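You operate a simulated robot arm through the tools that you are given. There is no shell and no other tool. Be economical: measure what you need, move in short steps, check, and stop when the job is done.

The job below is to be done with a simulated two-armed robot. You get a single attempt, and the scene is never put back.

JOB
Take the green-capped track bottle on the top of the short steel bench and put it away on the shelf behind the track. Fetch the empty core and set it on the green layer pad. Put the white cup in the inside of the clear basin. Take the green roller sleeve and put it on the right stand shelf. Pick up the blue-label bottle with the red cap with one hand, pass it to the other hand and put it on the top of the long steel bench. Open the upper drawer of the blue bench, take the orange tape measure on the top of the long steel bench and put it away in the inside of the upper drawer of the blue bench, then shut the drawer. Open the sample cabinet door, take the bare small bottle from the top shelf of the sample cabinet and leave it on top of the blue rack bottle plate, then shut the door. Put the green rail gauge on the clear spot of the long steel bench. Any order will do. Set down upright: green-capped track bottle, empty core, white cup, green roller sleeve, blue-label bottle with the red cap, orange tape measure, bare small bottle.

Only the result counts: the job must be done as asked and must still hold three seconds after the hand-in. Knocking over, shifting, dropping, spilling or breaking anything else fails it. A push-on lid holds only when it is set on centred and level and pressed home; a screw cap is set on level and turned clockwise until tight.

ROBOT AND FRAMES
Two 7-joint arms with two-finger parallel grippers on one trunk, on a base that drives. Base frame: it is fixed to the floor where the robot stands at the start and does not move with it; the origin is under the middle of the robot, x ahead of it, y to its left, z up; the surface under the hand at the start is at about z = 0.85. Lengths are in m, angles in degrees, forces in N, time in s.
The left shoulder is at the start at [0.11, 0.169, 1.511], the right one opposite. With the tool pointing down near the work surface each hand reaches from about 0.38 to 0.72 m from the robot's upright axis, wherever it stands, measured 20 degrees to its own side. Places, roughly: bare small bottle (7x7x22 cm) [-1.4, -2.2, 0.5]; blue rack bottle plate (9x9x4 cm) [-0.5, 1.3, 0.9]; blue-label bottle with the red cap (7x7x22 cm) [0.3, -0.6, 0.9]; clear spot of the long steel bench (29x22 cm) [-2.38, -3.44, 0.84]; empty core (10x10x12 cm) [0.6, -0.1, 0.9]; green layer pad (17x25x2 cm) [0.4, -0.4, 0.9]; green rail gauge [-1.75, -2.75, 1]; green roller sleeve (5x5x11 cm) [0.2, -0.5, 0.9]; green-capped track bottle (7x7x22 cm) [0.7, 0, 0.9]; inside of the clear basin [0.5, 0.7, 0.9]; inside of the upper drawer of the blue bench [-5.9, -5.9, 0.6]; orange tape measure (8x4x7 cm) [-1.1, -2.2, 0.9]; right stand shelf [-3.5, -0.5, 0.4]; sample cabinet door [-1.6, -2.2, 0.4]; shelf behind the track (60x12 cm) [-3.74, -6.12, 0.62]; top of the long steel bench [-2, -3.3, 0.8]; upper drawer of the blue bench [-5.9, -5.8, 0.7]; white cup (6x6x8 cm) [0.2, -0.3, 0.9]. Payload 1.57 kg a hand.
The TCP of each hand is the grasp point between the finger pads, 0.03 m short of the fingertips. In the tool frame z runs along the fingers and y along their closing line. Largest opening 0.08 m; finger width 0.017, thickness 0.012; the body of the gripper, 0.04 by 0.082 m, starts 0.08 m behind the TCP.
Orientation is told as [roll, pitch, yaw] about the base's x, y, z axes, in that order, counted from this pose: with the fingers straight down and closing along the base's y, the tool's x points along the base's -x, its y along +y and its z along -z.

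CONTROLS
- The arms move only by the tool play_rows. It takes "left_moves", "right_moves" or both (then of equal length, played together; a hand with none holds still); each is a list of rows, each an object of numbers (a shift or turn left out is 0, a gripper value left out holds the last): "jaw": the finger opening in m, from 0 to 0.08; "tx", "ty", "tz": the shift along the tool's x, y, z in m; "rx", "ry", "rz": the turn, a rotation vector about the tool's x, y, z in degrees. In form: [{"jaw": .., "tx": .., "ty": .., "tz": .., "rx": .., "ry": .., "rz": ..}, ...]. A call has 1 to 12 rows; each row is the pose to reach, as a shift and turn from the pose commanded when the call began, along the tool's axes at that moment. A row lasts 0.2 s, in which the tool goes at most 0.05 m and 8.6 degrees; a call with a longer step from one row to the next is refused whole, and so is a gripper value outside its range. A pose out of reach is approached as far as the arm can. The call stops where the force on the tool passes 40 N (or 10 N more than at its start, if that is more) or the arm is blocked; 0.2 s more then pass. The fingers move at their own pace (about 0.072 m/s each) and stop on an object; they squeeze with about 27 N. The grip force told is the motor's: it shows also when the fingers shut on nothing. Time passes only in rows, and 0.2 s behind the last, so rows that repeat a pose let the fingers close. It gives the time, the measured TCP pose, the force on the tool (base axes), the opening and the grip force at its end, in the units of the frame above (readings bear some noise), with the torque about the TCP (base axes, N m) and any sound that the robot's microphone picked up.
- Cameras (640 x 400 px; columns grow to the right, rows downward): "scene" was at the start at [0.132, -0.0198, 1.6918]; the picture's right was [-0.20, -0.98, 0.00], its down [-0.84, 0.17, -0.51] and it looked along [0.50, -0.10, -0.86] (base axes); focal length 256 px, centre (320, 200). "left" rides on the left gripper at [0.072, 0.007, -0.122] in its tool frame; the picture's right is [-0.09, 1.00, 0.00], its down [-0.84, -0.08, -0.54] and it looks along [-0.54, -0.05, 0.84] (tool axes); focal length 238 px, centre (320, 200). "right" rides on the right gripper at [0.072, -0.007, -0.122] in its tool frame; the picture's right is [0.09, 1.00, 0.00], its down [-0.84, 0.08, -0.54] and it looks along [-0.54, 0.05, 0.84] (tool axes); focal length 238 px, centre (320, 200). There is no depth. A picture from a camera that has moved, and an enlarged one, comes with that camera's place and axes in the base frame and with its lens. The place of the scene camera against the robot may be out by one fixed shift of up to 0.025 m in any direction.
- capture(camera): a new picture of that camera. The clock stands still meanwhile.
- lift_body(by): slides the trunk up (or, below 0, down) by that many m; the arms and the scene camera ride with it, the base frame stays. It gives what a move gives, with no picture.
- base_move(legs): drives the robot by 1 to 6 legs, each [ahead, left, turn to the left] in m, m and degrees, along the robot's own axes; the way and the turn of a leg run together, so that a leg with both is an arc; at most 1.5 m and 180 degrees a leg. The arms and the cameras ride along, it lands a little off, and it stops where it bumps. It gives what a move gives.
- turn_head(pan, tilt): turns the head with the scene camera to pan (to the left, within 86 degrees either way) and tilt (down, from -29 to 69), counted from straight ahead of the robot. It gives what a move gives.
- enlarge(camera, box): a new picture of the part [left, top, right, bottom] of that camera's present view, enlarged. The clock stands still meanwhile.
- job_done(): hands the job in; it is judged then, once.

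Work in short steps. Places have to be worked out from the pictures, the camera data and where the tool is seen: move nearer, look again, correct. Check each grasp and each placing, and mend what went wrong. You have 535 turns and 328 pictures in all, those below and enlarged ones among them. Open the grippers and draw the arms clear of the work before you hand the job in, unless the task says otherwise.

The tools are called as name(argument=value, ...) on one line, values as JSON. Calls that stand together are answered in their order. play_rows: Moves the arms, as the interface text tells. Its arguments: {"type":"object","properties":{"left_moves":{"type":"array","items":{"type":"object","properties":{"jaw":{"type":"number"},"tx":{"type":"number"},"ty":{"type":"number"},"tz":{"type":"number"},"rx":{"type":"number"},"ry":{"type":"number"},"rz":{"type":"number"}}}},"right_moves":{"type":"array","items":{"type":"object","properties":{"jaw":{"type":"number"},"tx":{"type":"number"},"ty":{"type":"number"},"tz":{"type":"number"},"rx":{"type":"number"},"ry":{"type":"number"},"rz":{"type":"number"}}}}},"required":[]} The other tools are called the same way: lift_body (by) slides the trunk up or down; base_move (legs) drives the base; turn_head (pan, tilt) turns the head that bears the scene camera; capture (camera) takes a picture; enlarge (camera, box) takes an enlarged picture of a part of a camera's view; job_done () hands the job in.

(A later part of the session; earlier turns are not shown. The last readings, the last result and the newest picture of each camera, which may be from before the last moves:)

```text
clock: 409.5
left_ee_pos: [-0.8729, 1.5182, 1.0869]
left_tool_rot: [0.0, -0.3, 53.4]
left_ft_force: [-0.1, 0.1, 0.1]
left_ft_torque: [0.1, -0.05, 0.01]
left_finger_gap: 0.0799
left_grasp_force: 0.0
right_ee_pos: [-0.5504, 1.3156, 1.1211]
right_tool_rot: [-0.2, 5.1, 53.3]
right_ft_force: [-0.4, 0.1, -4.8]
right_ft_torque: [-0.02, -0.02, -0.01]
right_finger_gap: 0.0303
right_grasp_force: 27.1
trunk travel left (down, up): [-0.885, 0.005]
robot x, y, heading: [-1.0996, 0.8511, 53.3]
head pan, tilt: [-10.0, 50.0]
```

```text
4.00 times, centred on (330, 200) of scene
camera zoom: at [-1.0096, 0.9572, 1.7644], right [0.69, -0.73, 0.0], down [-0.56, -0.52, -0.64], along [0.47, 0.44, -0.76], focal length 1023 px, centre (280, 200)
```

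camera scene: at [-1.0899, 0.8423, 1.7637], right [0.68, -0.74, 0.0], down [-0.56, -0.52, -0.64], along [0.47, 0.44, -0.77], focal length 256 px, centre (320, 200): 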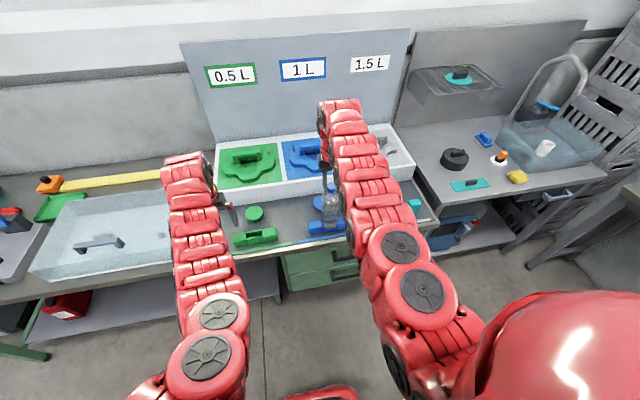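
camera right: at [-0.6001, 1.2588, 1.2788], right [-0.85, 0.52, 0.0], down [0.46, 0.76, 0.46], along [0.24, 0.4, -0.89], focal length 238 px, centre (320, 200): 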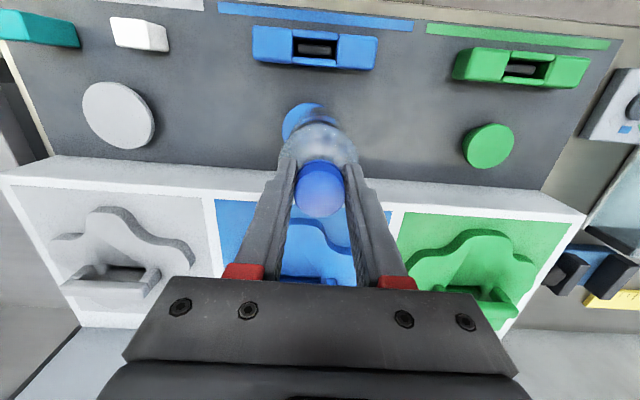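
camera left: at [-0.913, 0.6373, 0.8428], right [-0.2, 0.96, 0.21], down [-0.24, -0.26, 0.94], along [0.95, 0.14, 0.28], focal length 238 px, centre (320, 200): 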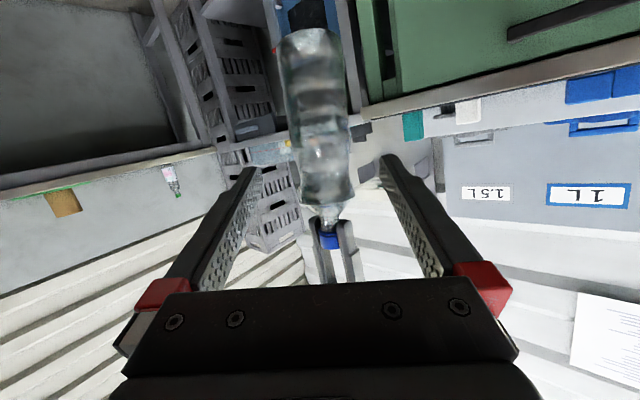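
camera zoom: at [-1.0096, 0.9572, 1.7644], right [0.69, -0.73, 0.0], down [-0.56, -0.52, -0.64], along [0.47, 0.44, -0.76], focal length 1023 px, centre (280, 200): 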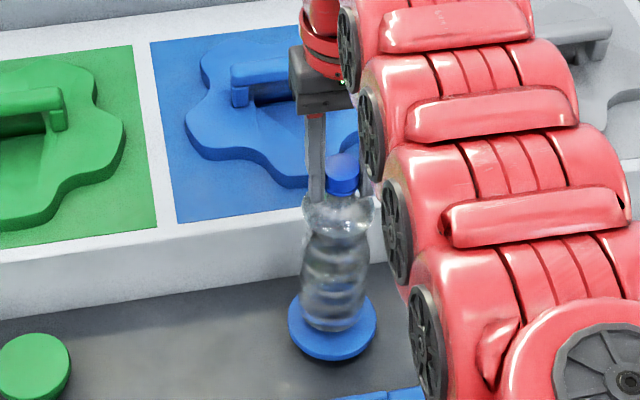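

Now it's within 1 cm, slightly too far forward by the images. I'll pull back 7 mm and lower in fine steps to contact.

play_rows(right_moves=[{"tx": 0.007}, {"tx": 0.0065, "tz": 0.005}, {"tx": 0.006, "tz": 0.01}, {"tx": 0.0055, "tz": 0.013}])

enlarge(camera="scene", box=[270, 150, 390, 250])

```text
clock: 410.5
left_ee_pos: [-0.8717, 1.5217, 1.0837]
left_tool_rot: [0.1, -0.1, 53.5]
left_ft_force: [-0.1, 0.5, -0.2]
left_ft_torque: [-0.01, 0.0, 0.04]
left_finger_gap: 0.0798
left_grasp_force: 0.0
right_ee_pos: [-0.5548, 1.3144, 1.1073]
right_tool_rot: [-0.2, 5.4, 53.3]
right_ft_force: [0.1, 0.2, -5.6]
right_ft_torque: [0.0, 0.03, 0.01]
right_finger_gap: 0.0305
right_grasp_force: 26.8
trunk travel left (down, up): [-0.885, 0.005]
robot x, y, heading: [-1.0969, 0.8536, 53.6]
head pan, tilt: [-10.0, 50.0]
```

```text
4.00 times, centred on (330, 200) of scene
camera zoom: at [-1.0075, 0.9631, 1.7638], right [0.69, -0.73, 0.0], down [-0.56, -0.53, -0.64], along [0.47, 0.44, -0.77], focal length 1023 px, centre (280, 200)
```

zoom: 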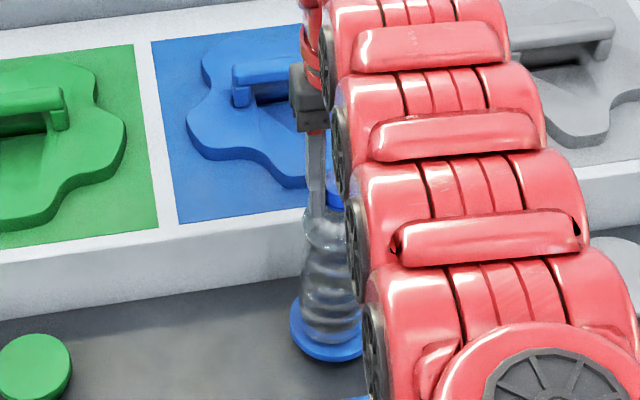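

Well centred over the plate. Continuing down in 2–3 mm steps.

play_rows(right_moves=[{"tz": 0.003}, {"tz": 0.006}, {"tz": 0.009}])

enlarge(camera="right", box=[200, 60, 440, 220])

```text
clock: 411.3
left_ee_pos: [-0.8736, 1.5193, 1.0867]
left_tool_rot: [-0.1, -0.2, 53.6]
left_ft_force: [0.4, 0.3, -0.8]
left_ft_torque: [-0.04, 0.04, 0.02]
left_finger_gap: 0.0802
left_grasp_force: 0.1
right_ee_pos: [-0.5546, 1.3125, 1.1018]
right_tool_rot: [-0.2, 5.0, 53.3]
right_ft_force: [0.1, 0.2, 20.5]
right_ft_torque: [-0.42, 0.12, 0.02]
right_finger_gap: 0.0305
right_grasp_force: 27.4
trunk travel left (down, up): [-0.885, 0.005]
robot x, y, heading: [-1.0991, 0.8539, 53.5]
head pan, tilt: [-10.0, 50.0]
```

```text
2.50 times, centred on (320, 140) of right
camera zoom: at [-0.5886, 1.2593, 1.2304], right [-0.85, 0.52, 0.0], down [0.46, 0.75, 0.47], along [0.24, 0.4, -0.88], focal length 596 px, centre (320, 350)
```

zoom: 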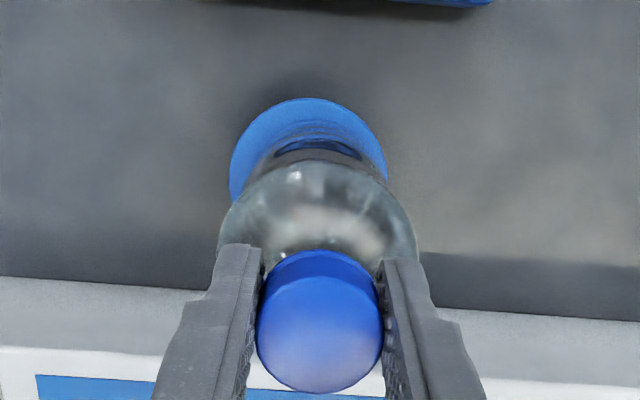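

Contact, and the base lies within the disc (offset ≈8 mm). I'll relieve the pressure, open and rise.

play_rows(right_moves=[{"tz": -0.002}, {"tz": -0.003}, {"tz": -0.003, "jaw": 0.05}, {"tz": -0.003}, {"tz": -0.003, "jaw": 0.08}, {"tz": -0.003}, {"tz": -0.02}, {"tz": -0.05}, {"tz": -0.07}])

capture(camera="right")

enlarge(camera="scene", box=[270, 150, 390, 250])

```text
clock: 413.3
left_ee_pos: [-0.8724, 1.5216, 1.0837]
left_tool_rot: [0.0, -0.1, 53.5]
left_ft_force: [0.2, 0.0, 0.4]
left_ft_torque: [0.02, -0.01, -0.01]
left_finger_gap: 0.0799
left_grasp_force: 0.0
right_ee_pos: [-0.5489, 1.3181, 1.1693]
right_tool_rot: [-0.2, 5.3, 53.3]
right_ft_force: [1.3, -0.5, 0.5]
right_ft_torque: [0.02, 0.0, -0.04]
right_finger_gap: 0.0801
right_grasp_force: 0.0
trunk travel left (down, up): [-0.885, 0.005]
robot x, y, heading: [-1.0992, 0.8501, 53.6]
head pan, tilt: [-10.0, 50.0]
```

```text
150 pictures are left
camera right: at [-0.5816, 1.2652, 1.298], right [-0.85, 0.52, 0.01], down [0.46, 0.76, 0.46], along [0.24, 0.4, -0.89], focal length 238 px, centre (320, 200)
```

right: 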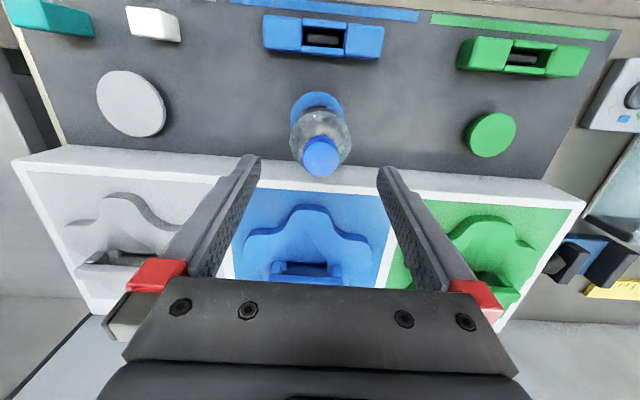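

```text
4.00 times, centred on (330, 200) of scene
camera zoom: at [-1.008, 0.962, 1.7639], right [0.69, -0.73, 0.0], down [-0.56, -0.53, -0.64], along [0.47, 0.44, -0.77], focal length 1023 px, centre (280, 200)
```

zoom: 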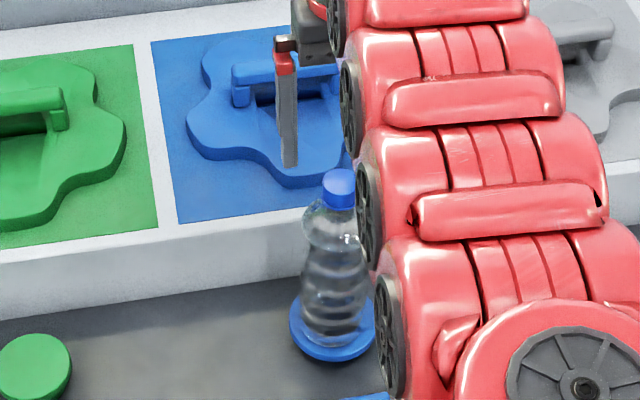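

The small bottle stands upright on the blue plate. I'll back out and go to the short bench for the green-capped bottle.

base_move(legs=[[-0.5, 0, 0], [0, 0, -90], [1.0, 0, 0], [0, 0.55, 0]])

turn_head(pan=15, tilt=40)

capture(camera="scene")

```text
clock: 425.7
left_ee_pos: [0.0219, -0.3719, 1.0857]
left_tool_rot: [0.1, -0.1, -39.7]
left_ft_force: [0.2, 0.2, 0.7]
left_ft_torque: [0.02, -0.02, 0.03]
left_finger_gap: 0.0802
left_grasp_force: 0.0
right_ee_pos: [-0.1983, -0.6855, 1.1681]
right_tool_rot: [-0.1, 5.3, -39.8]
right_ft_force: [-0.6, 0.2, -0.2]
right_ft_torque: [0.01, -0.04, -0.03]
right_finger_gap: 0.0799
right_grasp_force: 0.0
trunk travel left (down, up): [-0.885, 0.005]
robot x, y, heading: [-0.6358, -0.1106, -39.6]
head pan, tilt: [-10.0, 50.0]
stopped in leg 4: the robot was blocked; the commanded pose is now the measured one
```

```text
clock: 426.6
left_ee_pos: [0.024, -0.3699, 1.0842]
left_tool_rot: [-0.1, -0.1, -39.5]
left_ft_force: [-0.5, 0.0, -0.1]
left_ft_torque: [0.0, 0.02, 0.01]
left_finger_gap: 0.0803
left_grasp_force: 0.1
right_ee_pos: [-0.1962, -0.6816, 1.1681]
right_tool_rot: [-0.2, 5.3, -39.7]
right_ft_force: [0.0, 0.0, 0.4]
right_ft_torque: [-0.04, 0.01, 0.0]
right_finger_gap: 0.08
right_grasp_force: 0.1
trunk travel left (down, up): [-0.885, 0.005]
robot x, y, heading: [-0.6312, -0.1079, -39.3]
head pan, tilt: [15.0, 40.0]
```

```text
148 pictures are left
camera scene: at [-0.5077, -0.2015, 1.778], right [-0.41, -0.91, 0.0], down [-0.59, 0.27, -0.77], along [0.7, -0.32, -0.64], focal length 256 px, centre (320, 200)
```

scene: 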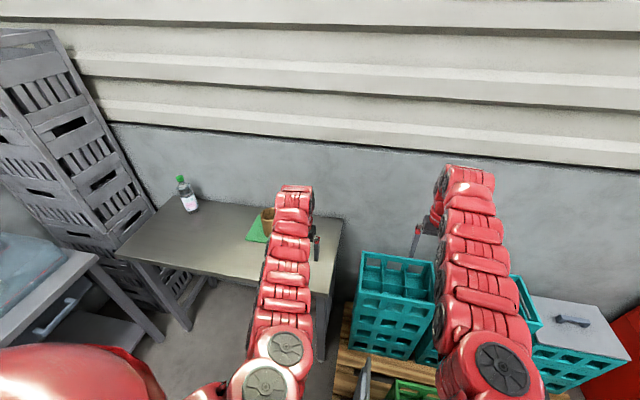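

The sideways move was blocked near the pallet. I'll back up first, then shift left and go forward.

base_move(legs=[[-0.3, 0, 2.7], [0, 0.6, 0]])

capture(camera="scene")

```text
clock: 431.5
left_ee_pos: [0.1521, 0.3246, 1.084]
left_tool_rot: [0.0, -0.1, -36.1]
left_ft_force: [0.2, 0.2, -0.2]
left_ft_torque: [-0.04, 0.02, 0.02]
left_finger_gap: 0.08
left_grasp_force: 0.0
right_ee_pos: [-0.0488, -0.0004, 1.1681]
right_tool_rot: [-0.2, 5.3, -36.3]
right_ft_force: [0.1, 0.1, -0.4]
right_ft_torque: [0.01, 0.0, -0.01]
right_finger_gap: 0.0798
right_grasp_force: 0.1
trunk travel left (down, up): [-0.885, 0.005]
robot x, y, heading: [-0.52, 0.5458, -35.6]
head pan, tilt: [15.0, 40.0]
```

```text
147 pictures are left
camera scene: at [-0.3896, 0.4614, 1.778], right [-0.36, -0.93, 0.0], down [-0.6, 0.23, -0.77], along [0.71, -0.27, -0.64], focal length 256 px, centre (320, 200)
```

scene: 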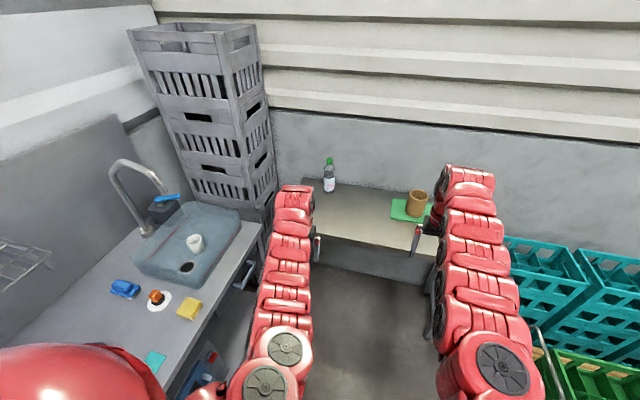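

Clear line to the green-capped bottle (R(1.31,0.27)). I'll raise the left hand a little, tuck the right, and drive 0.55 ahead.

play_rows(left_moves=[{"tz": -0.02, "tx": -0.01}, {"tz": -0.04, "tx": -0.02}, {"tz": -0.04, "tx": -0.02}], right_moves=[{"tz": 0.04, "ry": -2.6}, {"tz": 0.08, "tx": 0.03, "ry": -5.3}, {"tz": 0.08, "tx": 0.06, "ry": -5.3}])

base_move(legs=[[0.55, 0.03, -0.8]])

capture(camera="left")

```text
clock: 432.3
left_ee_pos: [0.1529, 0.3186, 1.1144]
left_tool_rot: [-0.1, -0.2, -36.2]
left_ft_force: [-0.9, 0.4, 0.3]
left_ft_torque: [0.02, -0.01, -0.01]
left_finger_gap: 0.0801
left_grasp_force: 0.1
left hand out of reach, approached as far as the arm can: row 1, 2, 3
right_ee_pos: [-0.1049, 0.0427, 1.0954]
right_tool_rot: [-0.3, -0.2, -36.3]
right_ft_force: [-0.4, 0.3, -0.6]
right_ft_torque: [-0.02, 0.0, -0.01]
right_finger_gap: 0.08
right_grasp_force: 0.0
trunk travel left (down, up): [-0.885, 0.005]
robot x, y, heading: [-0.5234, 0.5458, -36.3]
head pan, tilt: [15.0, 40.0]
```

```text
clock: 435.5
left_ee_pos: [0.6071, -0.0043, 1.1128]
left_tool_rot: [-0.1, -0.2, -37.7]
left_ft_force: [0.3, 0.2, 0.0]
left_ft_torque: [-0.02, -0.03, -0.03]
left_finger_gap: 0.0799
left_grasp_force: 0.0
right_ee_pos: [0.3418, -0.2748, 1.0948]
right_tool_rot: [-0.3, 0.0, -37.9]
right_ft_force: [-0.2, 0.1, 0.4]
right_ft_torque: [0.01, -0.01, 0.03]
right_finger_gap: 0.0802
right_grasp_force: 0.1
trunk travel left (down, up): [-0.885, 0.005]
robot x, y, heading: [-0.0648, 0.2425, -37.6]
head pan, tilt: [15.0, 40.0]
```

```text
146 pictures are left
camera left: at [0.5536, 0.045, 1.2349], right [0.68, 0.73, 0.0], down [0.61, -0.57, 0.54], along [0.4, -0.37, -0.84], focal length 238 px, centre (320, 200)
```

left: 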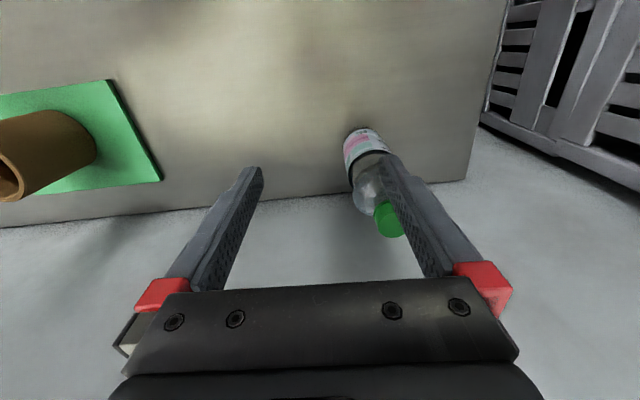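

Cap at base (0.705,-0.002). I'll drive 8 cm closer and re-check.

base_move(legs=[[0.08, 0, 1.0]])

capture(camera="left")

```text
clock: 436.5
left_ee_pos: [0.6732, -0.0409, 1.1142]
left_tool_rot: [-0.2, -0.3, -36.8]
left_ft_force: [-0.4, 0.6, -0.4]
left_ft_torque: [-0.01, -0.01, 0.0]
left_finger_gap: 0.0799
left_grasp_force: 0.1
right_ee_pos: [0.4125, -0.3153, 1.0964]
right_tool_rot: [-0.2, -0.1, -37.0]
right_ft_force: [-0.1, 0.2, -0.1]
right_ft_torque: [0.03, -0.02, 0.01]
right_finger_gap: 0.0801
right_grasp_force: 0.1
trunk travel left (down, up): [-0.885, 0.005]
robot x, y, heading: [0.0008, 0.1907, -36.9]
head pan, tilt: [15.0, 40.0]
```

```text
145 pictures are left
camera left: at [0.6182, 0.0086, 1.2361], right [0.67, 0.74, 0.0], down [0.62, -0.56, 0.55], along [0.4, -0.37, -0.84], focal length 238 px, centre (320, 200)
```

left: 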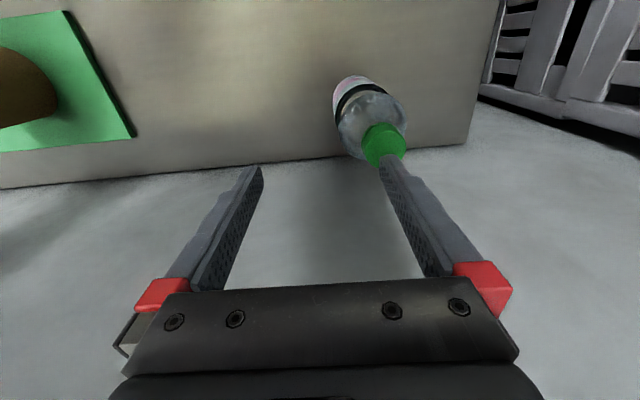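

Shift left 4.9 cm, then lower to z≈1.058 and check.

play_rows(left_moves=[{"ty": 0.025}, {"ty": 0.049}, {"ty": 0.049, "tz": 0.025}, {"ty": 0.049, "tz": 0.055}, {"ty": 0.049, "tz": 0.055}])

capture(camera="left")

```text
clock: 437.7
left_ee_pos: [0.6946, -0.0043, 1.0565]
left_tool_rot: [-0.1, -0.3, -36.8]
left_ft_force: [0.2, -0.5, -0.2]
left_ft_torque: [0.01, -0.01, 0.03]
left_finger_gap: 0.0801
left_grasp_force: 0.1
left hand out of reach, approached as far as the arm can: row 1, 2, 3, 4, 5
right_ee_pos: [0.4141, -0.3155, 1.0946]
right_tool_rot: [-0.3, 0.0, -36.9]
right_ft_force: [0.2, -0.1, 0.6]
right_ft_torque: [0.02, 0.0, 0.01]
right_finger_gap: 0.0798
right_grasp_force: 0.1
trunk travel left (down, up): [-0.885, 0.005]
robot x, y, heading: [0.0016, 0.1883, -36.8]
head pan, tilt: [15.0, 40.0]
```

```text
144 pictures are left
camera left: at [0.6398, 0.0449, 1.1783], right [0.67, 0.74, 0.0], down [0.62, -0.56, 0.54], along [0.4, -0.37, -0.84], focal length 238 px, centre (320, 200)
```

left: 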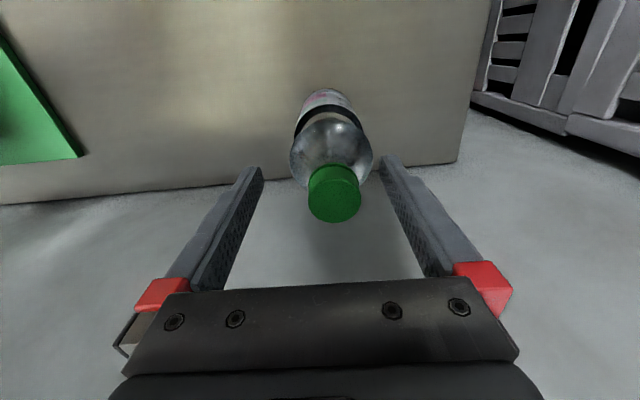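

Nearly there; trimming 8 mm, then closing.

play_rows(left_moves=[{"ty": 0.008, "tx": -0.003}, {"ty": 0.008, "tx": -0.003, "jaw": 0.0}, {"ty": 0.008, "tx": -0.003}, {"ty": 0.008, "tx": -0.003}, {"ty": 0.008, "tx": -0.003}])

play_rows(left_moves=[{"tz": -0.01}, {"tz": -0.03}, {"tz": -0.05}])

capture(camera="left")

```text
clock: 438.9
left_ee_pos: [0.6963, 0.0019, 1.0573]
left_tool_rot: [-0.1, -0.2, -36.7]
left_ft_force: [3.2, 1.9, 5.8]
left_ft_torque: [0.18, -0.68, 0.12]
left_finger_gap: 0.0305
left_grasp_force: 26.7
left hand out of reach, approached as far as the arm can: row 1, 2, 3, 4, 5
right_ee_pos: [0.4138, -0.316, 1.0937]
right_tool_rot: [-0.2, 0.0, -37.0]
right_ft_force: [0.2, 0.8, 0.5]
right_ft_torque: [0.02, 0.0, 0.01]
right_finger_gap: 0.0799
right_grasp_force: 0.1
trunk travel left (down, up): [-0.885, 0.005]
robot x, y, heading: [0.0004, 0.1913, -36.7]
head pan, tilt: [15.0, 40.0]
```

```text
clock: 439.7
left_ee_pos: [0.6976, 0.0007, 1.1089]
left_tool_rot: [-0.1, 0.0, -36.8]
left_ft_force: [-0.2, 0.0, -4.4]
left_ft_torque: [0.02, 0.04, 0.01]
left_finger_gap: 0.0306
left_grasp_force: 26.5
right_ee_pos: [0.4142, -0.3156, 1.0938]
right_tool_rot: [-0.2, 0.0, -36.9]
right_ft_force: [0.6, -0.7, 0.2]
right_ft_torque: [-0.02, -0.01, 0.0]
right_finger_gap: 0.0802
right_grasp_force: 0.2
trunk travel left (down, up): [-0.885, 0.005]
robot x, y, heading: [0.0021, 0.1921, -36.7]
head pan, tilt: [15.0, 40.0]
```

```text
143 pictures are left
camera left: at [0.6431, 0.0502, 1.2293], right [0.67, 0.74, 0.0], down [0.62, -0.56, 0.54], along [0.4, -0.36, -0.84], focal length 238 px, centre (320, 200)
```

left: 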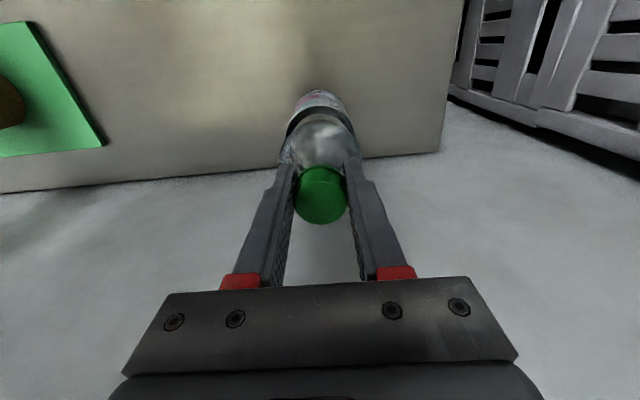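

The green-capped bottle is in the left hand. I'll back out and drive down the aisle to look at the tape measure from near.

base_move(legs=[[-0.65, 0, 0], [0, 0, -60], [0.9, 0, 0]])

turn_head(pan=10, tilt=35)

capture(camera="scene")

```text
clock: 449.0
left_ee_pos: [-0.3299, -0.6507, 1.1088]
left_tool_rot: [0.0, -0.2, -88.5]
left_ft_force: [-0.3, 0.3, -4.7]
left_ft_torque: [-0.01, -0.01, 0.02]
left_finger_gap: 0.0306
left_grasp_force: 26.7
right_ee_pos: [-0.7544, -0.6264, 1.096]
right_tool_rot: [-0.1, -0.1, -88.6]
right_ft_force: [0.0, -0.1, 0.9]
right_ft_torque: [-0.02, -0.02, 0.03]
right_finger_gap: 0.0803
right_grasp_force: 0.0
trunk travel left (down, up): [-0.885, 0.005]
robot x, y, heading: [-0.6081, 0.0113, -88.2]
head pan, tilt: [15.0, 40.0]
stopped in leg 3: the robot was blocked; the commanded pose is now the measured one
```

```text
clock: 449.7
left_ee_pos: [-0.3294, -0.6535, 1.1079]
left_tool_rot: [0.0, 0.1, -88.6]
left_ft_force: [-0.4, 0.0, -5.2]
left_ft_torque: [0.03, 0.02, -0.01]
left_finger_gap: 0.0306
left_grasp_force: 27.2
right_ee_pos: [-0.7534, -0.628, 1.0935]
right_tool_rot: [-0.2, 0.0, -88.7]
right_ft_force: [-0.5, 0.4, 0.0]
right_ft_torque: [0.0, 0.0, 0.02]
right_finger_gap: 0.08
right_grasp_force: 0.0
trunk travel left (down, up): [-0.885, 0.005]
robot x, y, heading: [-0.6108, 0.0093, -88.5]
head pan, tilt: [10.0, 35.0]
```

```text
142 pictures are left
camera scene: at [-0.6026, -0.1624, 1.7856], right [-0.98, -0.2, 0.0], down [-0.12, 0.56, -0.82], along [0.16, -0.8, -0.57], focal length 256 px, centre (320, 200)
```

scene: 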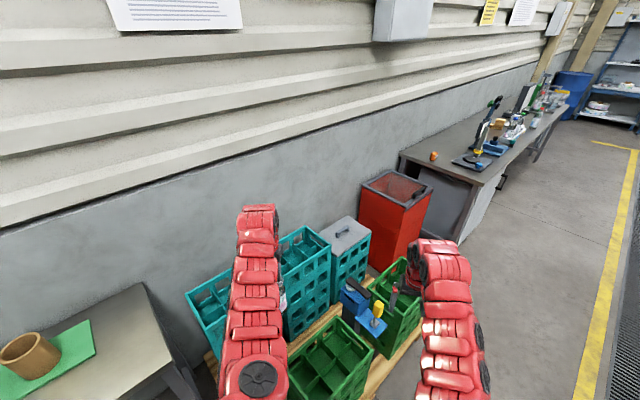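

I steered too close to the pallet. I'll back off, turn fully along the aisle and drive past it.

base_move(legs=[[-0.45, 0, 0], [0, 0, -38.1], [1.4, 0, 0], [0.35, 0, 0]])

turn_head(pan=50, tilt=35)

capture(camera="scene")

```text
clock: 462.6
left_ee_pos: [-1.8162, -1.6268, 1.1069]
left_tool_rot: [0.0, -0.1, -125.3]
left_ft_force: [0.3, 0.0, -4.5]
left_ft_torque: [0.03, -0.04, -0.02]
left_finger_gap: 0.0303
left_grasp_force: 26.6
right_ee_pos: [-2.142, -1.3518, 1.0937]
right_tool_rot: [-0.2, 0.1, -125.4]
right_ft_force: [-0.7, 0.1, -0.5]
right_ft_torque: [-0.03, 0.01, 0.01]
right_finger_gap: 0.0803
right_grasp_force: 0.1
trunk travel left (down, up): [-0.885, 0.005]
robot x, y, heading: [-1.6462, -0.9272, -125.0]
head pan, tilt: [10.0, 35.0]
```

```text
clock: 463.7
left_ee_pos: [-1.8175, -1.6256, 1.1071]
left_tool_rot: [0.0, 0.0, -125.3]
left_ft_force: [-0.8, -0.1, -4.5]
left_ft_torque: [0.0, -0.01, 0.03]
left_finger_gap: 0.0304
left_grasp_force: 26.7
right_ee_pos: [-2.1425, -1.3528, 1.0949]
right_tool_rot: [-0.1, 0.1, -125.4]
right_ft_force: [0.8, -0.1, 0.1]
right_ft_torque: [0.0, -0.01, -0.01]
right_finger_gap: 0.0798
right_grasp_force: 0.1
trunk travel left (down, up): [-0.885, 0.005]
robot x, y, heading: [-1.6419, -0.9293, -125.4]
head pan, tilt: [50.0, 35.0]
```

```text
141 pictures are left
camera scene: at [-1.6822, -1.0844, 1.7856], right [-0.97, -0.26, 0.0], down [-0.15, 0.55, -0.82], along [0.21, -0.79, -0.57], focal length 256 px, centre (320, 200)
```

scene: 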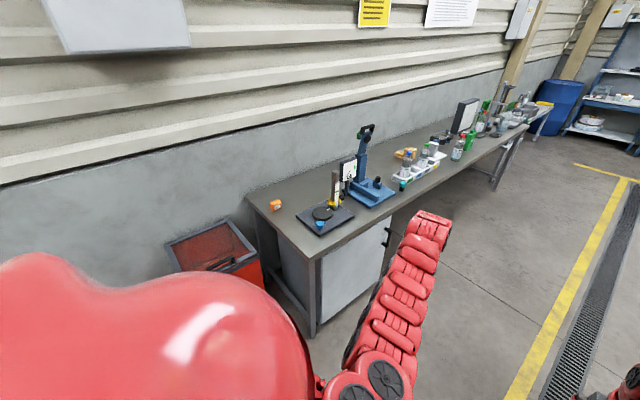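

enlarge(camera="scene", box=[230, 170, 380, 265])

```text
4.21 times, centred on (305, 218) of scene
camera zoom: at [-1.6822, -1.0844, 1.7856], right [-0.97, -0.26, 0.0], down [-0.15, 0.55, -0.82], along [0.21, -0.79, -0.57], focal length 1077 px, centre (383, 126)
```

zoom: 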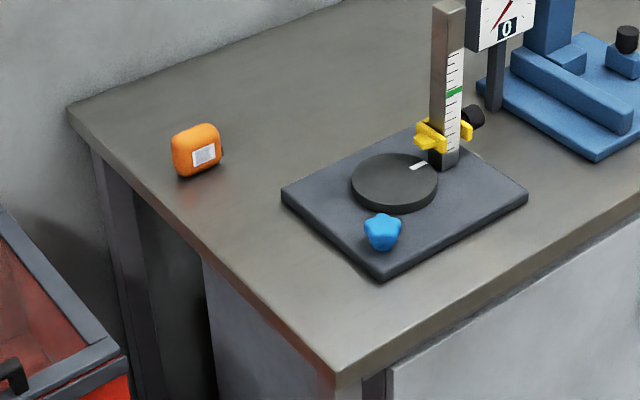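

The tape stands 7 cm from the bench end at about W(0.43,-2.42), broad face toward the aisle, so it must be gripped across X_w. I'll test a 90° yaw of the right tool here.

play_rows(right_moves=[{"rz": -8.4}, {"rz": -16.8}, {"rz": -25.2}, {"rz": -33.6}, {"rz": -42}, {"rz": -50.4}, {"rz": -58.8}, {"rz": -67.2}, {"rz": -75.6}, {"rz": -84}, {"rz": -89}])

```text
clock: 466.1
left_ee_pos: [-1.8166, -1.6265, 1.1073]
left_tool_rot: [0.1, -0.1, -125.2]
left_ft_force: [-0.3, 0.7, -4.6]
left_ft_torque: [-0.01, 0.0, 0.0]
left_finger_gap: 0.0305
left_grasp_force: 26.6
right_ee_pos: [-2.1424, -1.3526, 1.0942]
right_tool_rot: [0.0, 0.2, -36.3]
right_ft_force: [0.4, 0.1, 0.5]
right_ft_torque: [0.01, -0.01, 0.01]
right_finger_gap: 0.0801
right_grasp_force: 0.2
trunk travel left (down, up): [-0.885, 0.005]
robot x, y, heading: [-1.6451, -0.9292, -125.3]
head pan, tilt: [50.0, 35.0]
```

The yaw works. I'll turn to face the wall beside the bench end and drive in next to the bin, then look with the right camera.

base_move(legs=[[0, 0, 88.7], [0, -0.22, 0], [0.48, 0, 0]])

play_rows(right_moves=[{"tx": 0.04}, {"tx": 0.08}, {"tx": 0.12}, {"tx": 0.16}, {"tx": 0.18}])

capture(camera="right")

turn_head(pan=-30, tilt=45)

capture(camera="scene")

```text
clock: 474.0
left_ee_pos: [-0.6917, -1.5397, 1.1085]
left_tool_rot: [-0.1, 0.0, -34.9]
left_ft_force: [-0.1, 1.2, -4.4]
left_ft_torque: [0.0, 0.03, -0.01]
left_finger_gap: 0.0305
left_grasp_force: 26.8
right_ee_pos: [-0.9642, -1.8652, 1.095]
right_tool_rot: [0.0, 0.3, 54.0]
right_ft_force: [0.3, 0.0, 0.3]
right_ft_torque: [0.02, 0.0, 0.02]
right_finger_gap: 0.0803
right_grasp_force: 0.1
trunk travel left (down, up): [-0.885, 0.005]
robot x, y, heading: [-1.3936, -1.3714, -34.9]
head pan, tilt: [50.0, 35.0]
```

```text
clock: 475.2
left_ee_pos: [-0.6915, -1.539, 1.1076]
left_tool_rot: [0.0, 0.0, -34.9]
left_ft_force: [0.0, -1.2, -4.0]
left_ft_torque: [0.01, 0.01, 0.02]
left_finger_gap: 0.0306
left_grasp_force: 26.9
right_ee_pos: [-1.0703, -2.0124, 1.0947]
right_tool_rot: [0.0, 0.1, 54.0]
right_ft_force: [0.5, -0.2, -0.4]
right_ft_torque: [0.01, 0.0, 0.03]
right_finger_gap: 0.0798
right_grasp_force: 0.1
trunk travel left (down, up): [-0.885, 0.005]
robot x, y, heading: [-1.3895, -1.3706, -34.9]
head pan, tilt: [50.0, 35.0]
```

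```text
139 pictures are left
camera right: at [-1.1079, -2.0731, 1.2169], right [-0.86, 0.51, 0.0], down [0.43, 0.72, 0.54], along [0.27, 0.46, -0.84], focal length 238 px, centre (320, 200)
```

right: 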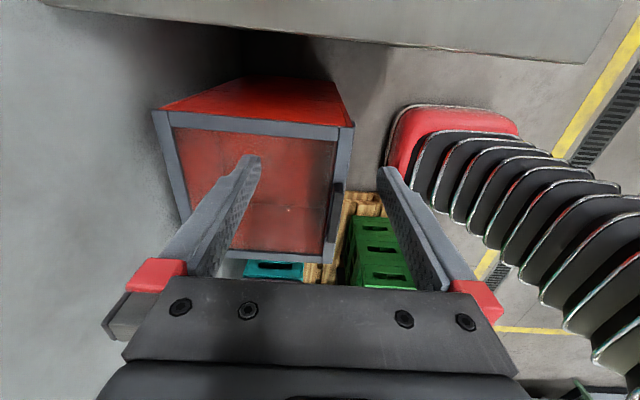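

```text
clock: 476.7
left_ee_pos: [-0.6912, -1.5405, 1.1078]
left_tool_rot: [0.0, -0.1, -34.9]
left_ft_force: [0.3, 0.2, -4.7]
left_ft_torque: [0.03, 0.06, 0.02]
left_finger_gap: 0.0304
left_grasp_force: 26.8
right_ee_pos: [-1.0695, -2.0115, 1.0939]
right_tool_rot: [-0.1, 0.3, 53.9]
right_ft_force: [0.5, 0.5, 0.1]
right_ft_torque: [-0.02, 0.01, 0.02]
right_finger_gap: 0.08
right_grasp_force: 0.1
trunk travel left (down, up): [-0.885, 0.005]
robot x, y, heading: [-1.3892, -1.3709, -34.8]
head pan, tilt: [-30.0, 45.0]
```

```text
138 pictures are left
camera scene: at [-1.3042, -1.4968, 1.7707], right [-0.9, -0.43, 0.0], down [-0.3, 0.64, -0.71], along [0.3, -0.64, -0.71], focal length 256 px, centre (320, 200)
```

scene: 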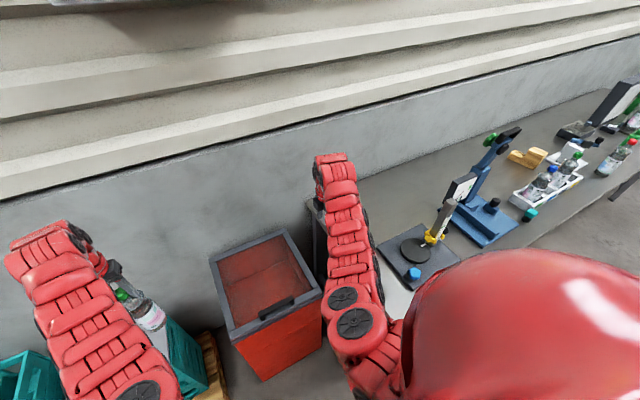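

The camera now faces the bin; the tape is just beyond. I'll drive 7 cm forward and 3 cm right, and extend the right hand farther over the bench end.

base_move(legs=[[0.07, -0.03, -1.8]])

play_rows(right_moves=[{"tx": 0.04}, {"tx": 0.08}, {"tx": 0.12}, {"tx": 0.14}, {"tx": 0.14}])

capture(camera="right")

```text
clock: 477.8
left_ee_pos: [-0.6582, -1.6259, 1.1079]
left_tool_rot: [-0.1, -0.1, -36.9]
left_ft_force: [-0.4, 0.7, -5.5]
left_ft_torque: [-0.01, 0.01, 0.01]
left_finger_gap: 0.0305
left_grasp_force: 26.8
right_ee_pos: [-1.0541, -2.0851, 1.0974]
right_tool_rot: [-0.1, 0.3, 51.8]
right_ft_force: [-0.1, 1.0, 0.7]
right_ft_torque: [-0.01, 0.0, 0.03]
right_finger_gap: 0.0797
right_grasp_force: 0.1
trunk travel left (down, up): [-0.885, 0.005]
robot x, y, heading: [-1.3533, -1.4367, -36.9]
head pan, tilt: [-30.0, 45.0]
```

```text
clock: 478.9
left_ee_pos: [-0.6574, -1.6292, 1.1071]
left_tool_rot: [0.0, 0.0, -36.9]
left_ft_force: [0.6, 0.1, -5.2]
left_ft_torque: [0.03, 0.02, -0.01]
left_finger_gap: 0.0307
left_grasp_force: 27.3
right_ee_pos: [-1.1395, -2.1968, 1.0954]
right_tool_rot: [0.0, 0.4, 51.9]
right_ft_force: [0.1, 0.0, 0.5]
right_ft_torque: [-0.03, 0.01, -0.02]
right_finger_gap: 0.0801
right_grasp_force: 0.1
trunk travel left (down, up): [-0.885, 0.005]
robot x, y, heading: [-1.3504, -1.4341, -36.6]
head pan, tilt: [-30.0, 45.0]
```

```text
137 pictures are left
camera right: at [-1.1783, -2.2578, 1.2183], right [-0.84, 0.54, 0.0], down [0.46, 0.71, 0.54], along [0.29, 0.45, -0.84], focal length 238 px, centre (320, 200)
```

right: 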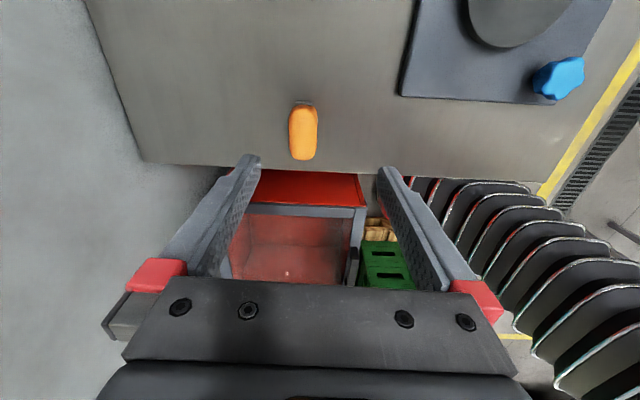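

The tape is clearly seen. I'll align (2 cm toward the wall side, 1.7 cm back) and descend halfway.

play_rows(right_moves=[{"ty": -0.0205, "tx": -0.017}, {"ty": -0.0205, "tx": -0.017, "tz": 0.04}, {"ty": -0.0205, "tx": -0.017, "tz": 0.08}, {"ty": -0.0205, "tx": -0.017, "tz": 0.11}, {"ty": -0.0205, "tx": -0.017, "tz": 0.11}])

capture(camera="right")

```text
clock: 480.1
left_ee_pos: [-0.6577, -1.6293, 1.1071]
left_tool_rot: [0.0, 0.1, -36.8]
left_ft_force: [0.0, 0.0, -5.7]
left_ft_torque: [0.02, 0.01, -0.02]
left_finger_gap: 0.0305
left_grasp_force: 27.0
right_ee_pos: [-1.1248, -2.1717, 0.9924]
right_tool_rot: [0.0, 0.3, 52.0]
right_ft_force: [0.2, -0.2, 0.0]
right_ft_torque: [0.0, -0.01, 0.02]
right_finger_gap: 0.0802
right_grasp_force: 0.1
right hand out of reach, approached as far as the arm can: row 2, 3, 4, 5
trunk travel left (down, up): [-0.885, 0.005]
robot x, y, heading: [-1.3491, -1.4357, -36.8]
head pan, tilt: [-30.0, 45.0]
```

```text
136 pictures are left
camera right: at [-1.1651, -2.2327, 1.1151], right [-0.84, 0.54, 0.0], down [0.46, 0.71, 0.54], along [0.29, 0.45, -0.84], focal length 238 px, centre (320, 200)
```

right: 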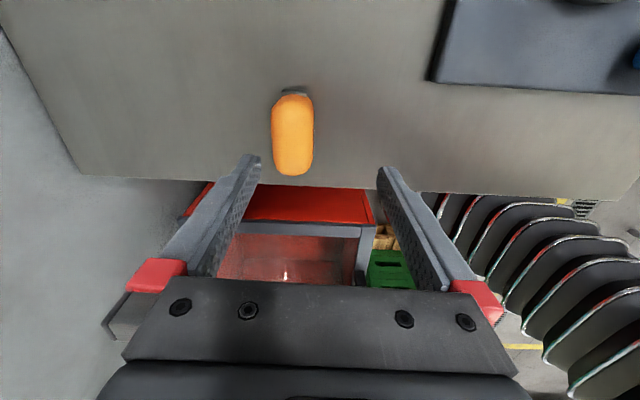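

The arm is at its reach limit. I'll nudge the base 2.5 cm ahead and 1 cm right, and lower the trunk 5 cm, then look.

base_move(legs=[[0.025, -0.01, 0]])

lift_body(by=-0.04)

capture(camera="right")

```text
clock: 481.0
left_ee_pos: [-0.6467, -1.6471, 1.1102]
left_tool_rot: [-0.1, -0.2, -36.8]
left_ft_force: [-0.4, 0.7, -5.0]
left_ft_torque: [-0.03, -0.02, -0.02]
left_finger_gap: 0.0305
left_grasp_force: 27.2
right_ee_pos: [-1.1146, -2.1904, 0.9967]
right_tool_rot: [-0.3, 0.3, 51.8]
right_ft_force: [0.0, 0.2, -0.1]
right_ft_torque: [-0.05, -0.03, 0.0]
right_finger_gap: 0.0801
right_grasp_force: 0.1
trunk travel left (down, up): [-0.885, 0.005]
robot x, y, heading: [-1.3373, -1.4588, -36.8]
head pan, tilt: [-30.0, 45.0]
```

```text
clock: 481.8
left_ee_pos: [-0.6441, -1.6516, 1.0662]
left_tool_rot: [0.0, 0.1, -36.7]
left_ft_force: [-0.1, -0.6, -5.5]
left_ft_torque: [0.01, 0.03, 0.0]
left_finger_gap: 0.0304
left_grasp_force: 27.1
right_ee_pos: [-1.1118, -2.1953, 0.9519]
right_tool_rot: [0.1, 0.2, 51.9]
right_ft_force: [0.0, -0.1, -0.4]
right_ft_torque: [0.05, 0.02, -0.03]
right_finger_gap: 0.08
right_grasp_force: 0.1
trunk travel left (down, up): [-0.845, 0.045]
robot x, y, heading: [-1.337, -1.4564, -36.7]
head pan, tilt: [-30.0, 45.0]
```

```text
135 pictures are left
camera right: at [-1.1519, -2.2561, 1.0745], right [-0.84, 0.54, 0.0], down [0.46, 0.71, 0.54], along [0.29, 0.45, -0.84], focal length 238 px, centre (320, 200)
```

right: 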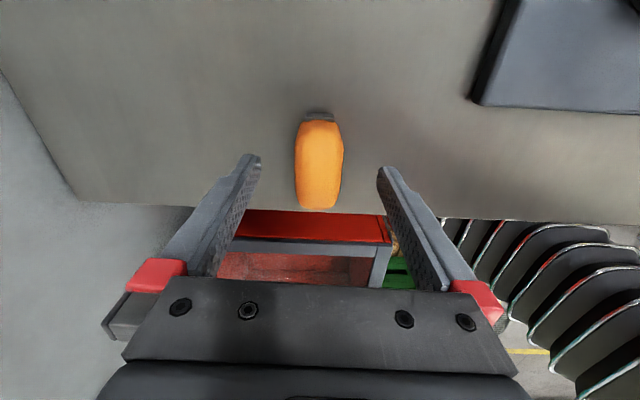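

Perfectly centred. I'll lower the trunk 6 cm more and close.

lift_body(by=-0.06)

play_rows(right_moves=[{"jaw": 0.0}, {"tx": 0}, {"tx": 0}, {"tx": 0}, {"tx": 0}])

capture(camera="right")

```text
clock: 482.8
left_ee_pos: [-0.6452, -1.6513, 1.0073]
left_tool_rot: [0.0, 0.1, -36.8]
left_ft_force: [0.4, -0.6, -5.4]
left_ft_torque: [0.03, 0.02, -0.02]
left_finger_gap: 0.0304
left_grasp_force: 26.5
right_ee_pos: [-1.1134, -2.1953, 0.8922]
right_tool_rot: [0.0, 0.1, 52.0]
right_ft_force: [-0.2, -0.4, 0.8]
right_ft_torque: [0.01, 0.03, 0.02]
right_finger_gap: 0.0799
right_grasp_force: 0.1
trunk travel left (down, up): [-0.785, 0.105]
robot x, y, heading: [-1.3387, -1.4559, -36.4]
head pan, tilt: [-30.0, 45.0]
```

```text
clock: 484.0
left_ee_pos: [-0.6447, -1.651, 1.0086]
left_tool_rot: [0.0, 0.1, -36.9]
left_ft_force: [0.2, -0.8, -6.0]
left_ft_torque: [0.04, 0.01, -0.02]
left_finger_gap: 0.0307
left_grasp_force: 26.2
right_ee_pos: [-1.1116, -2.1952, 0.892]
right_tool_rot: [0.0, 0.2, 51.9]
right_ft_force: [1.2, -0.4, 1.6]
right_ft_torque: [-0.04, -0.02, 0.04]
right_finger_gap: 0.0382
right_grasp_force: 26.7
trunk travel left (down, up): [-0.785, 0.105]
robot x, y, heading: [-1.3399, -1.4585, -36.9]
head pan, tilt: [-30.0, 45.0]
```

```text
134 pictures are left
camera right: at [-1.1523, -2.2552, 1.0154], right [-0.84, 0.54, 0.0], down [0.46, 0.71, 0.54], along [0.29, 0.45, -0.84], focal length 238 px, centre (320, 200)
```

right: 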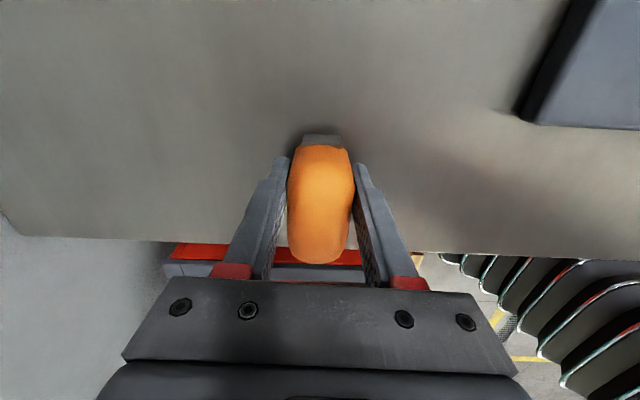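

Tape gripped (38 mm). I'll raise the trunk and back straight out into the aisle.

lift_body(by=0.1)

base_move(legs=[[-0.62, 0, 0]])

capture(camera="scene")

```text
clock: 485.3
left_ee_pos: [-0.6447, -1.6517, 1.1074]
left_tool_rot: [0.1, 0.2, -36.8]
left_ft_force: [0.1, -0.3, -5.3]
left_ft_torque: [0.04, 0.01, 0.02]
left_finger_gap: 0.0305
left_grasp_force: 27.3
right_ee_pos: [-1.1115, -2.1961, 0.9916]
right_tool_rot: [0.0, 0.2, 51.9]
right_ft_force: [0.4, -0.3, -2.6]
right_ft_torque: [-0.02, 0.01, -0.02]
right_finger_gap: 0.0375
right_grasp_force: 26.9
trunk travel left (down, up): [-0.885, 0.005]
robot x, y, heading: [-1.3392, -1.458, -37.0]
head pan, tilt: [-30.0, 45.0]
```

```text
clock: 488.8
left_ee_pos: [-1.1407, -1.2793, 1.1066]
left_tool_rot: [0.0, 0.0, -36.7]
left_ft_force: [0.5, 0.5, -5.1]
left_ft_torque: [0.05, -0.01, -0.01]
left_finger_gap: 0.0305
left_grasp_force: 26.8
right_ee_pos: [-1.6064, -1.8234, 0.9915]
right_tool_rot: [0.1, 0.1, 52.0]
right_ft_force: [0.0, -0.6, -1.7]
right_ft_torque: [-0.05, -0.02, 0.02]
right_finger_gap: 0.0375
right_grasp_force: 26.9
trunk travel left (down, up): [-0.885, 0.005]
robot x, y, heading: [-1.8363, -1.0882, -36.8]
head pan, tilt: [-30.0, 45.0]
```

```text
133 pictures are left
camera scene: at [-1.7511, -1.2173, 1.7705], right [-0.92, -0.4, 0.0], down [-0.28, 0.65, -0.71], along [0.28, -0.65, -0.71], focal length 256 px, centre (320, 200)
```

scene: 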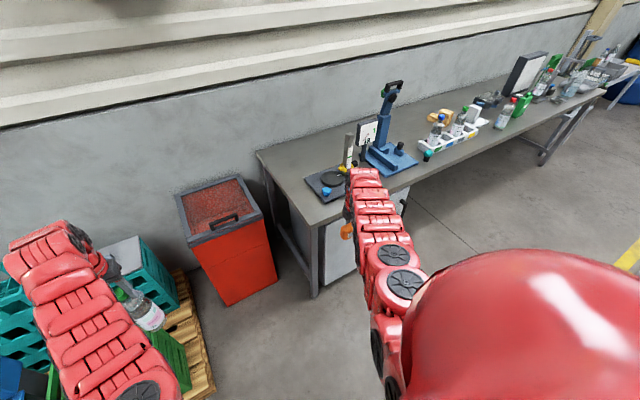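

I have both the green-capped bottle (left) and the tape (right). I'll bring the right hand closer in, turn down the aisle and drive toward the far end.

play_rows(right_moves=[{"tx": -0.04}, {"tx": -0.08}, {"tx": -0.12}, {"tx": -0.16}, {"tx": -0.18}])

base_move(legs=[[0.05, 0, 0], [0, 0, -90], [1.4, 0, 0], [1.4, 0, 0]])

turn_head(pan=10, tilt=20)

capture(camera="scene")

```text
clock: 490.0
left_ee_pos: [-1.1407, -1.2777, 1.1064]
left_tool_rot: [0.1, 0.1, -36.8]
left_ft_force: [0.1, 0.0, -4.7]
left_ft_torque: [0.02, 0.04, -0.02]
left_finger_gap: 0.0305
left_grasp_force: 27.1
right_ee_pos: [-1.496, -1.6803, 0.9913]
right_tool_rot: [0.0, 0.2, 52.0]
right_ft_force: [0.5, -0.1, -1.7]
right_ft_torque: [0.02, -0.03, 0.0]
right_finger_gap: 0.0377
right_grasp_force: 27.4
trunk travel left (down, up): [-0.885, 0.005]
robot x, y, heading: [-1.8349, -1.0861, -36.4]
head pan, tilt: [-30.0, 45.0]
```

```text
clock: 508.1
left_ee_pos: [-3.7545, -4.0407, 1.1091]
left_tool_rot: [0.0, -0.1, -129.7]
left_ft_force: [-0.3, 0.5, -5.4]
left_ft_torque: [0.03, -0.04, -0.01]
left_finger_gap: 0.0305
left_grasp_force: 27.1
right_ee_pos: [-4.1385, -3.6667, 0.9927]
right_tool_rot: [0.1, 0.4, -41.1]
right_ft_force: [-0.7, -0.4, -1.4]
right_ft_torque: [0.03, -0.01, 0.01]
right_finger_gap: 0.038
right_grasp_force: 27.0
trunk travel left (down, up): [-0.885, 0.005]
robot x, y, heading: [-3.5328, -3.3634, -129.9]
head pan, tilt: [-30.0, 45.0]
```

```text
clock: 509.2
left_ee_pos: [-3.759, -4.0401, 1.1078]
left_tool_rot: [0.0, 0.0, -129.8]
left_ft_force: [-0.2, 0.5, -4.9]
left_ft_torque: [0.01, 0.0, 0.0]
left_finger_gap: 0.0308
left_grasp_force: 27.6
right_ee_pos: [-4.1422, -3.6658, 0.9911]
right_tool_rot: [0.0, 0.1, -41.0]
right_ft_force: [0.6, 0.0, -1.7]
right_ft_torque: [0.03, 0.01, -0.02]
right_finger_gap: 0.0375
right_grasp_force: 27.0
trunk travel left (down, up): [-0.885, 0.005]
robot x, y, heading: [-3.5284, -3.3589, -129.7]
head pan, tilt: [10.0, 20.0]
```

```text
132 pictures are left
camera scene: at [-3.6363, -3.5128, 1.8101], right [-0.87, 0.5, 0.0], down [0.17, 0.3, -0.94], along [-0.47, -0.81, -0.34], focal length 256 px, centre (320, 200)
```

scene: 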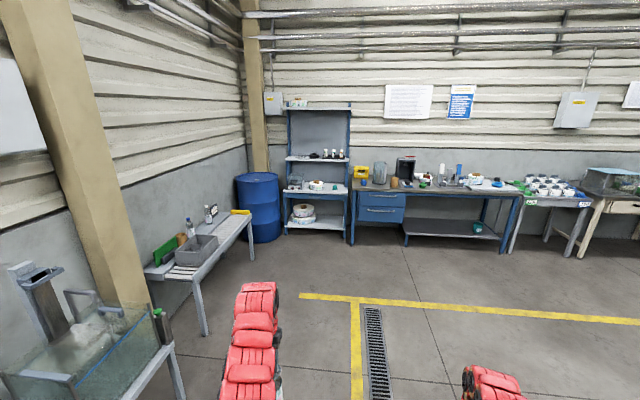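

The spot (-3.74,-6.12,0.62) lies on the low bench at left. I'll zoom in on it and on the blue bench's drawers.

enlarge(camera="scene", box=[130, 180, 290, 300])

enlarge(camera="scene", box=[270, 130, 540, 270])

```text
3.33 times, centred on (210, 240) of scene
camera zoom: at [-3.6363, -3.5128, 1.8101], right [-0.87, 0.5, 0.0], down [0.17, 0.3, -0.94], along [-0.47, -0.81, -0.34], focal length 853 px, centre (687, 67)
```

zoom: 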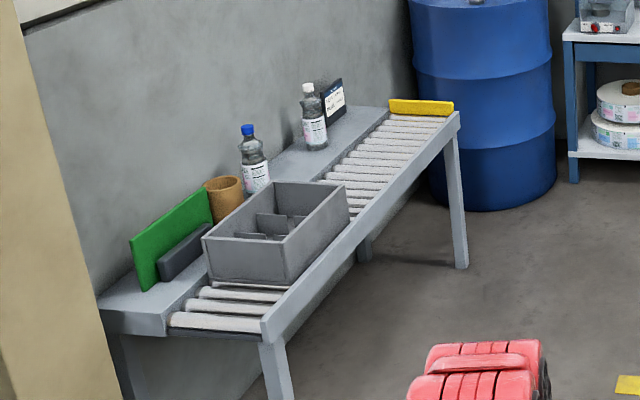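

```text
2.37 times, centred on (405, 200) of scene
camera zoom: at [-3.6363, -3.5128, 1.8101], right [-0.87, 0.5, 0.0], down [0.17, 0.3, -0.94], along [-0.47, -0.81, -0.34], focal length 606 px, centre (118, 200)
```

zoom: 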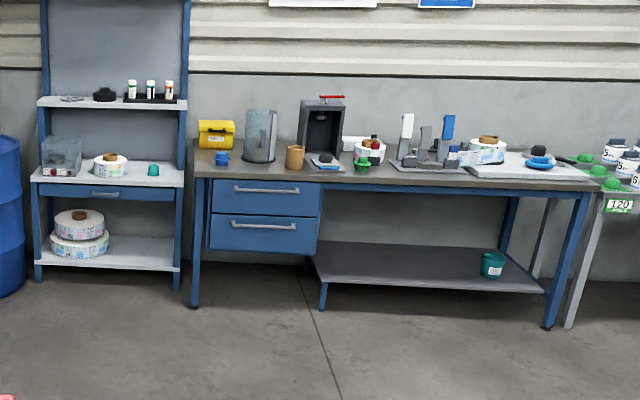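

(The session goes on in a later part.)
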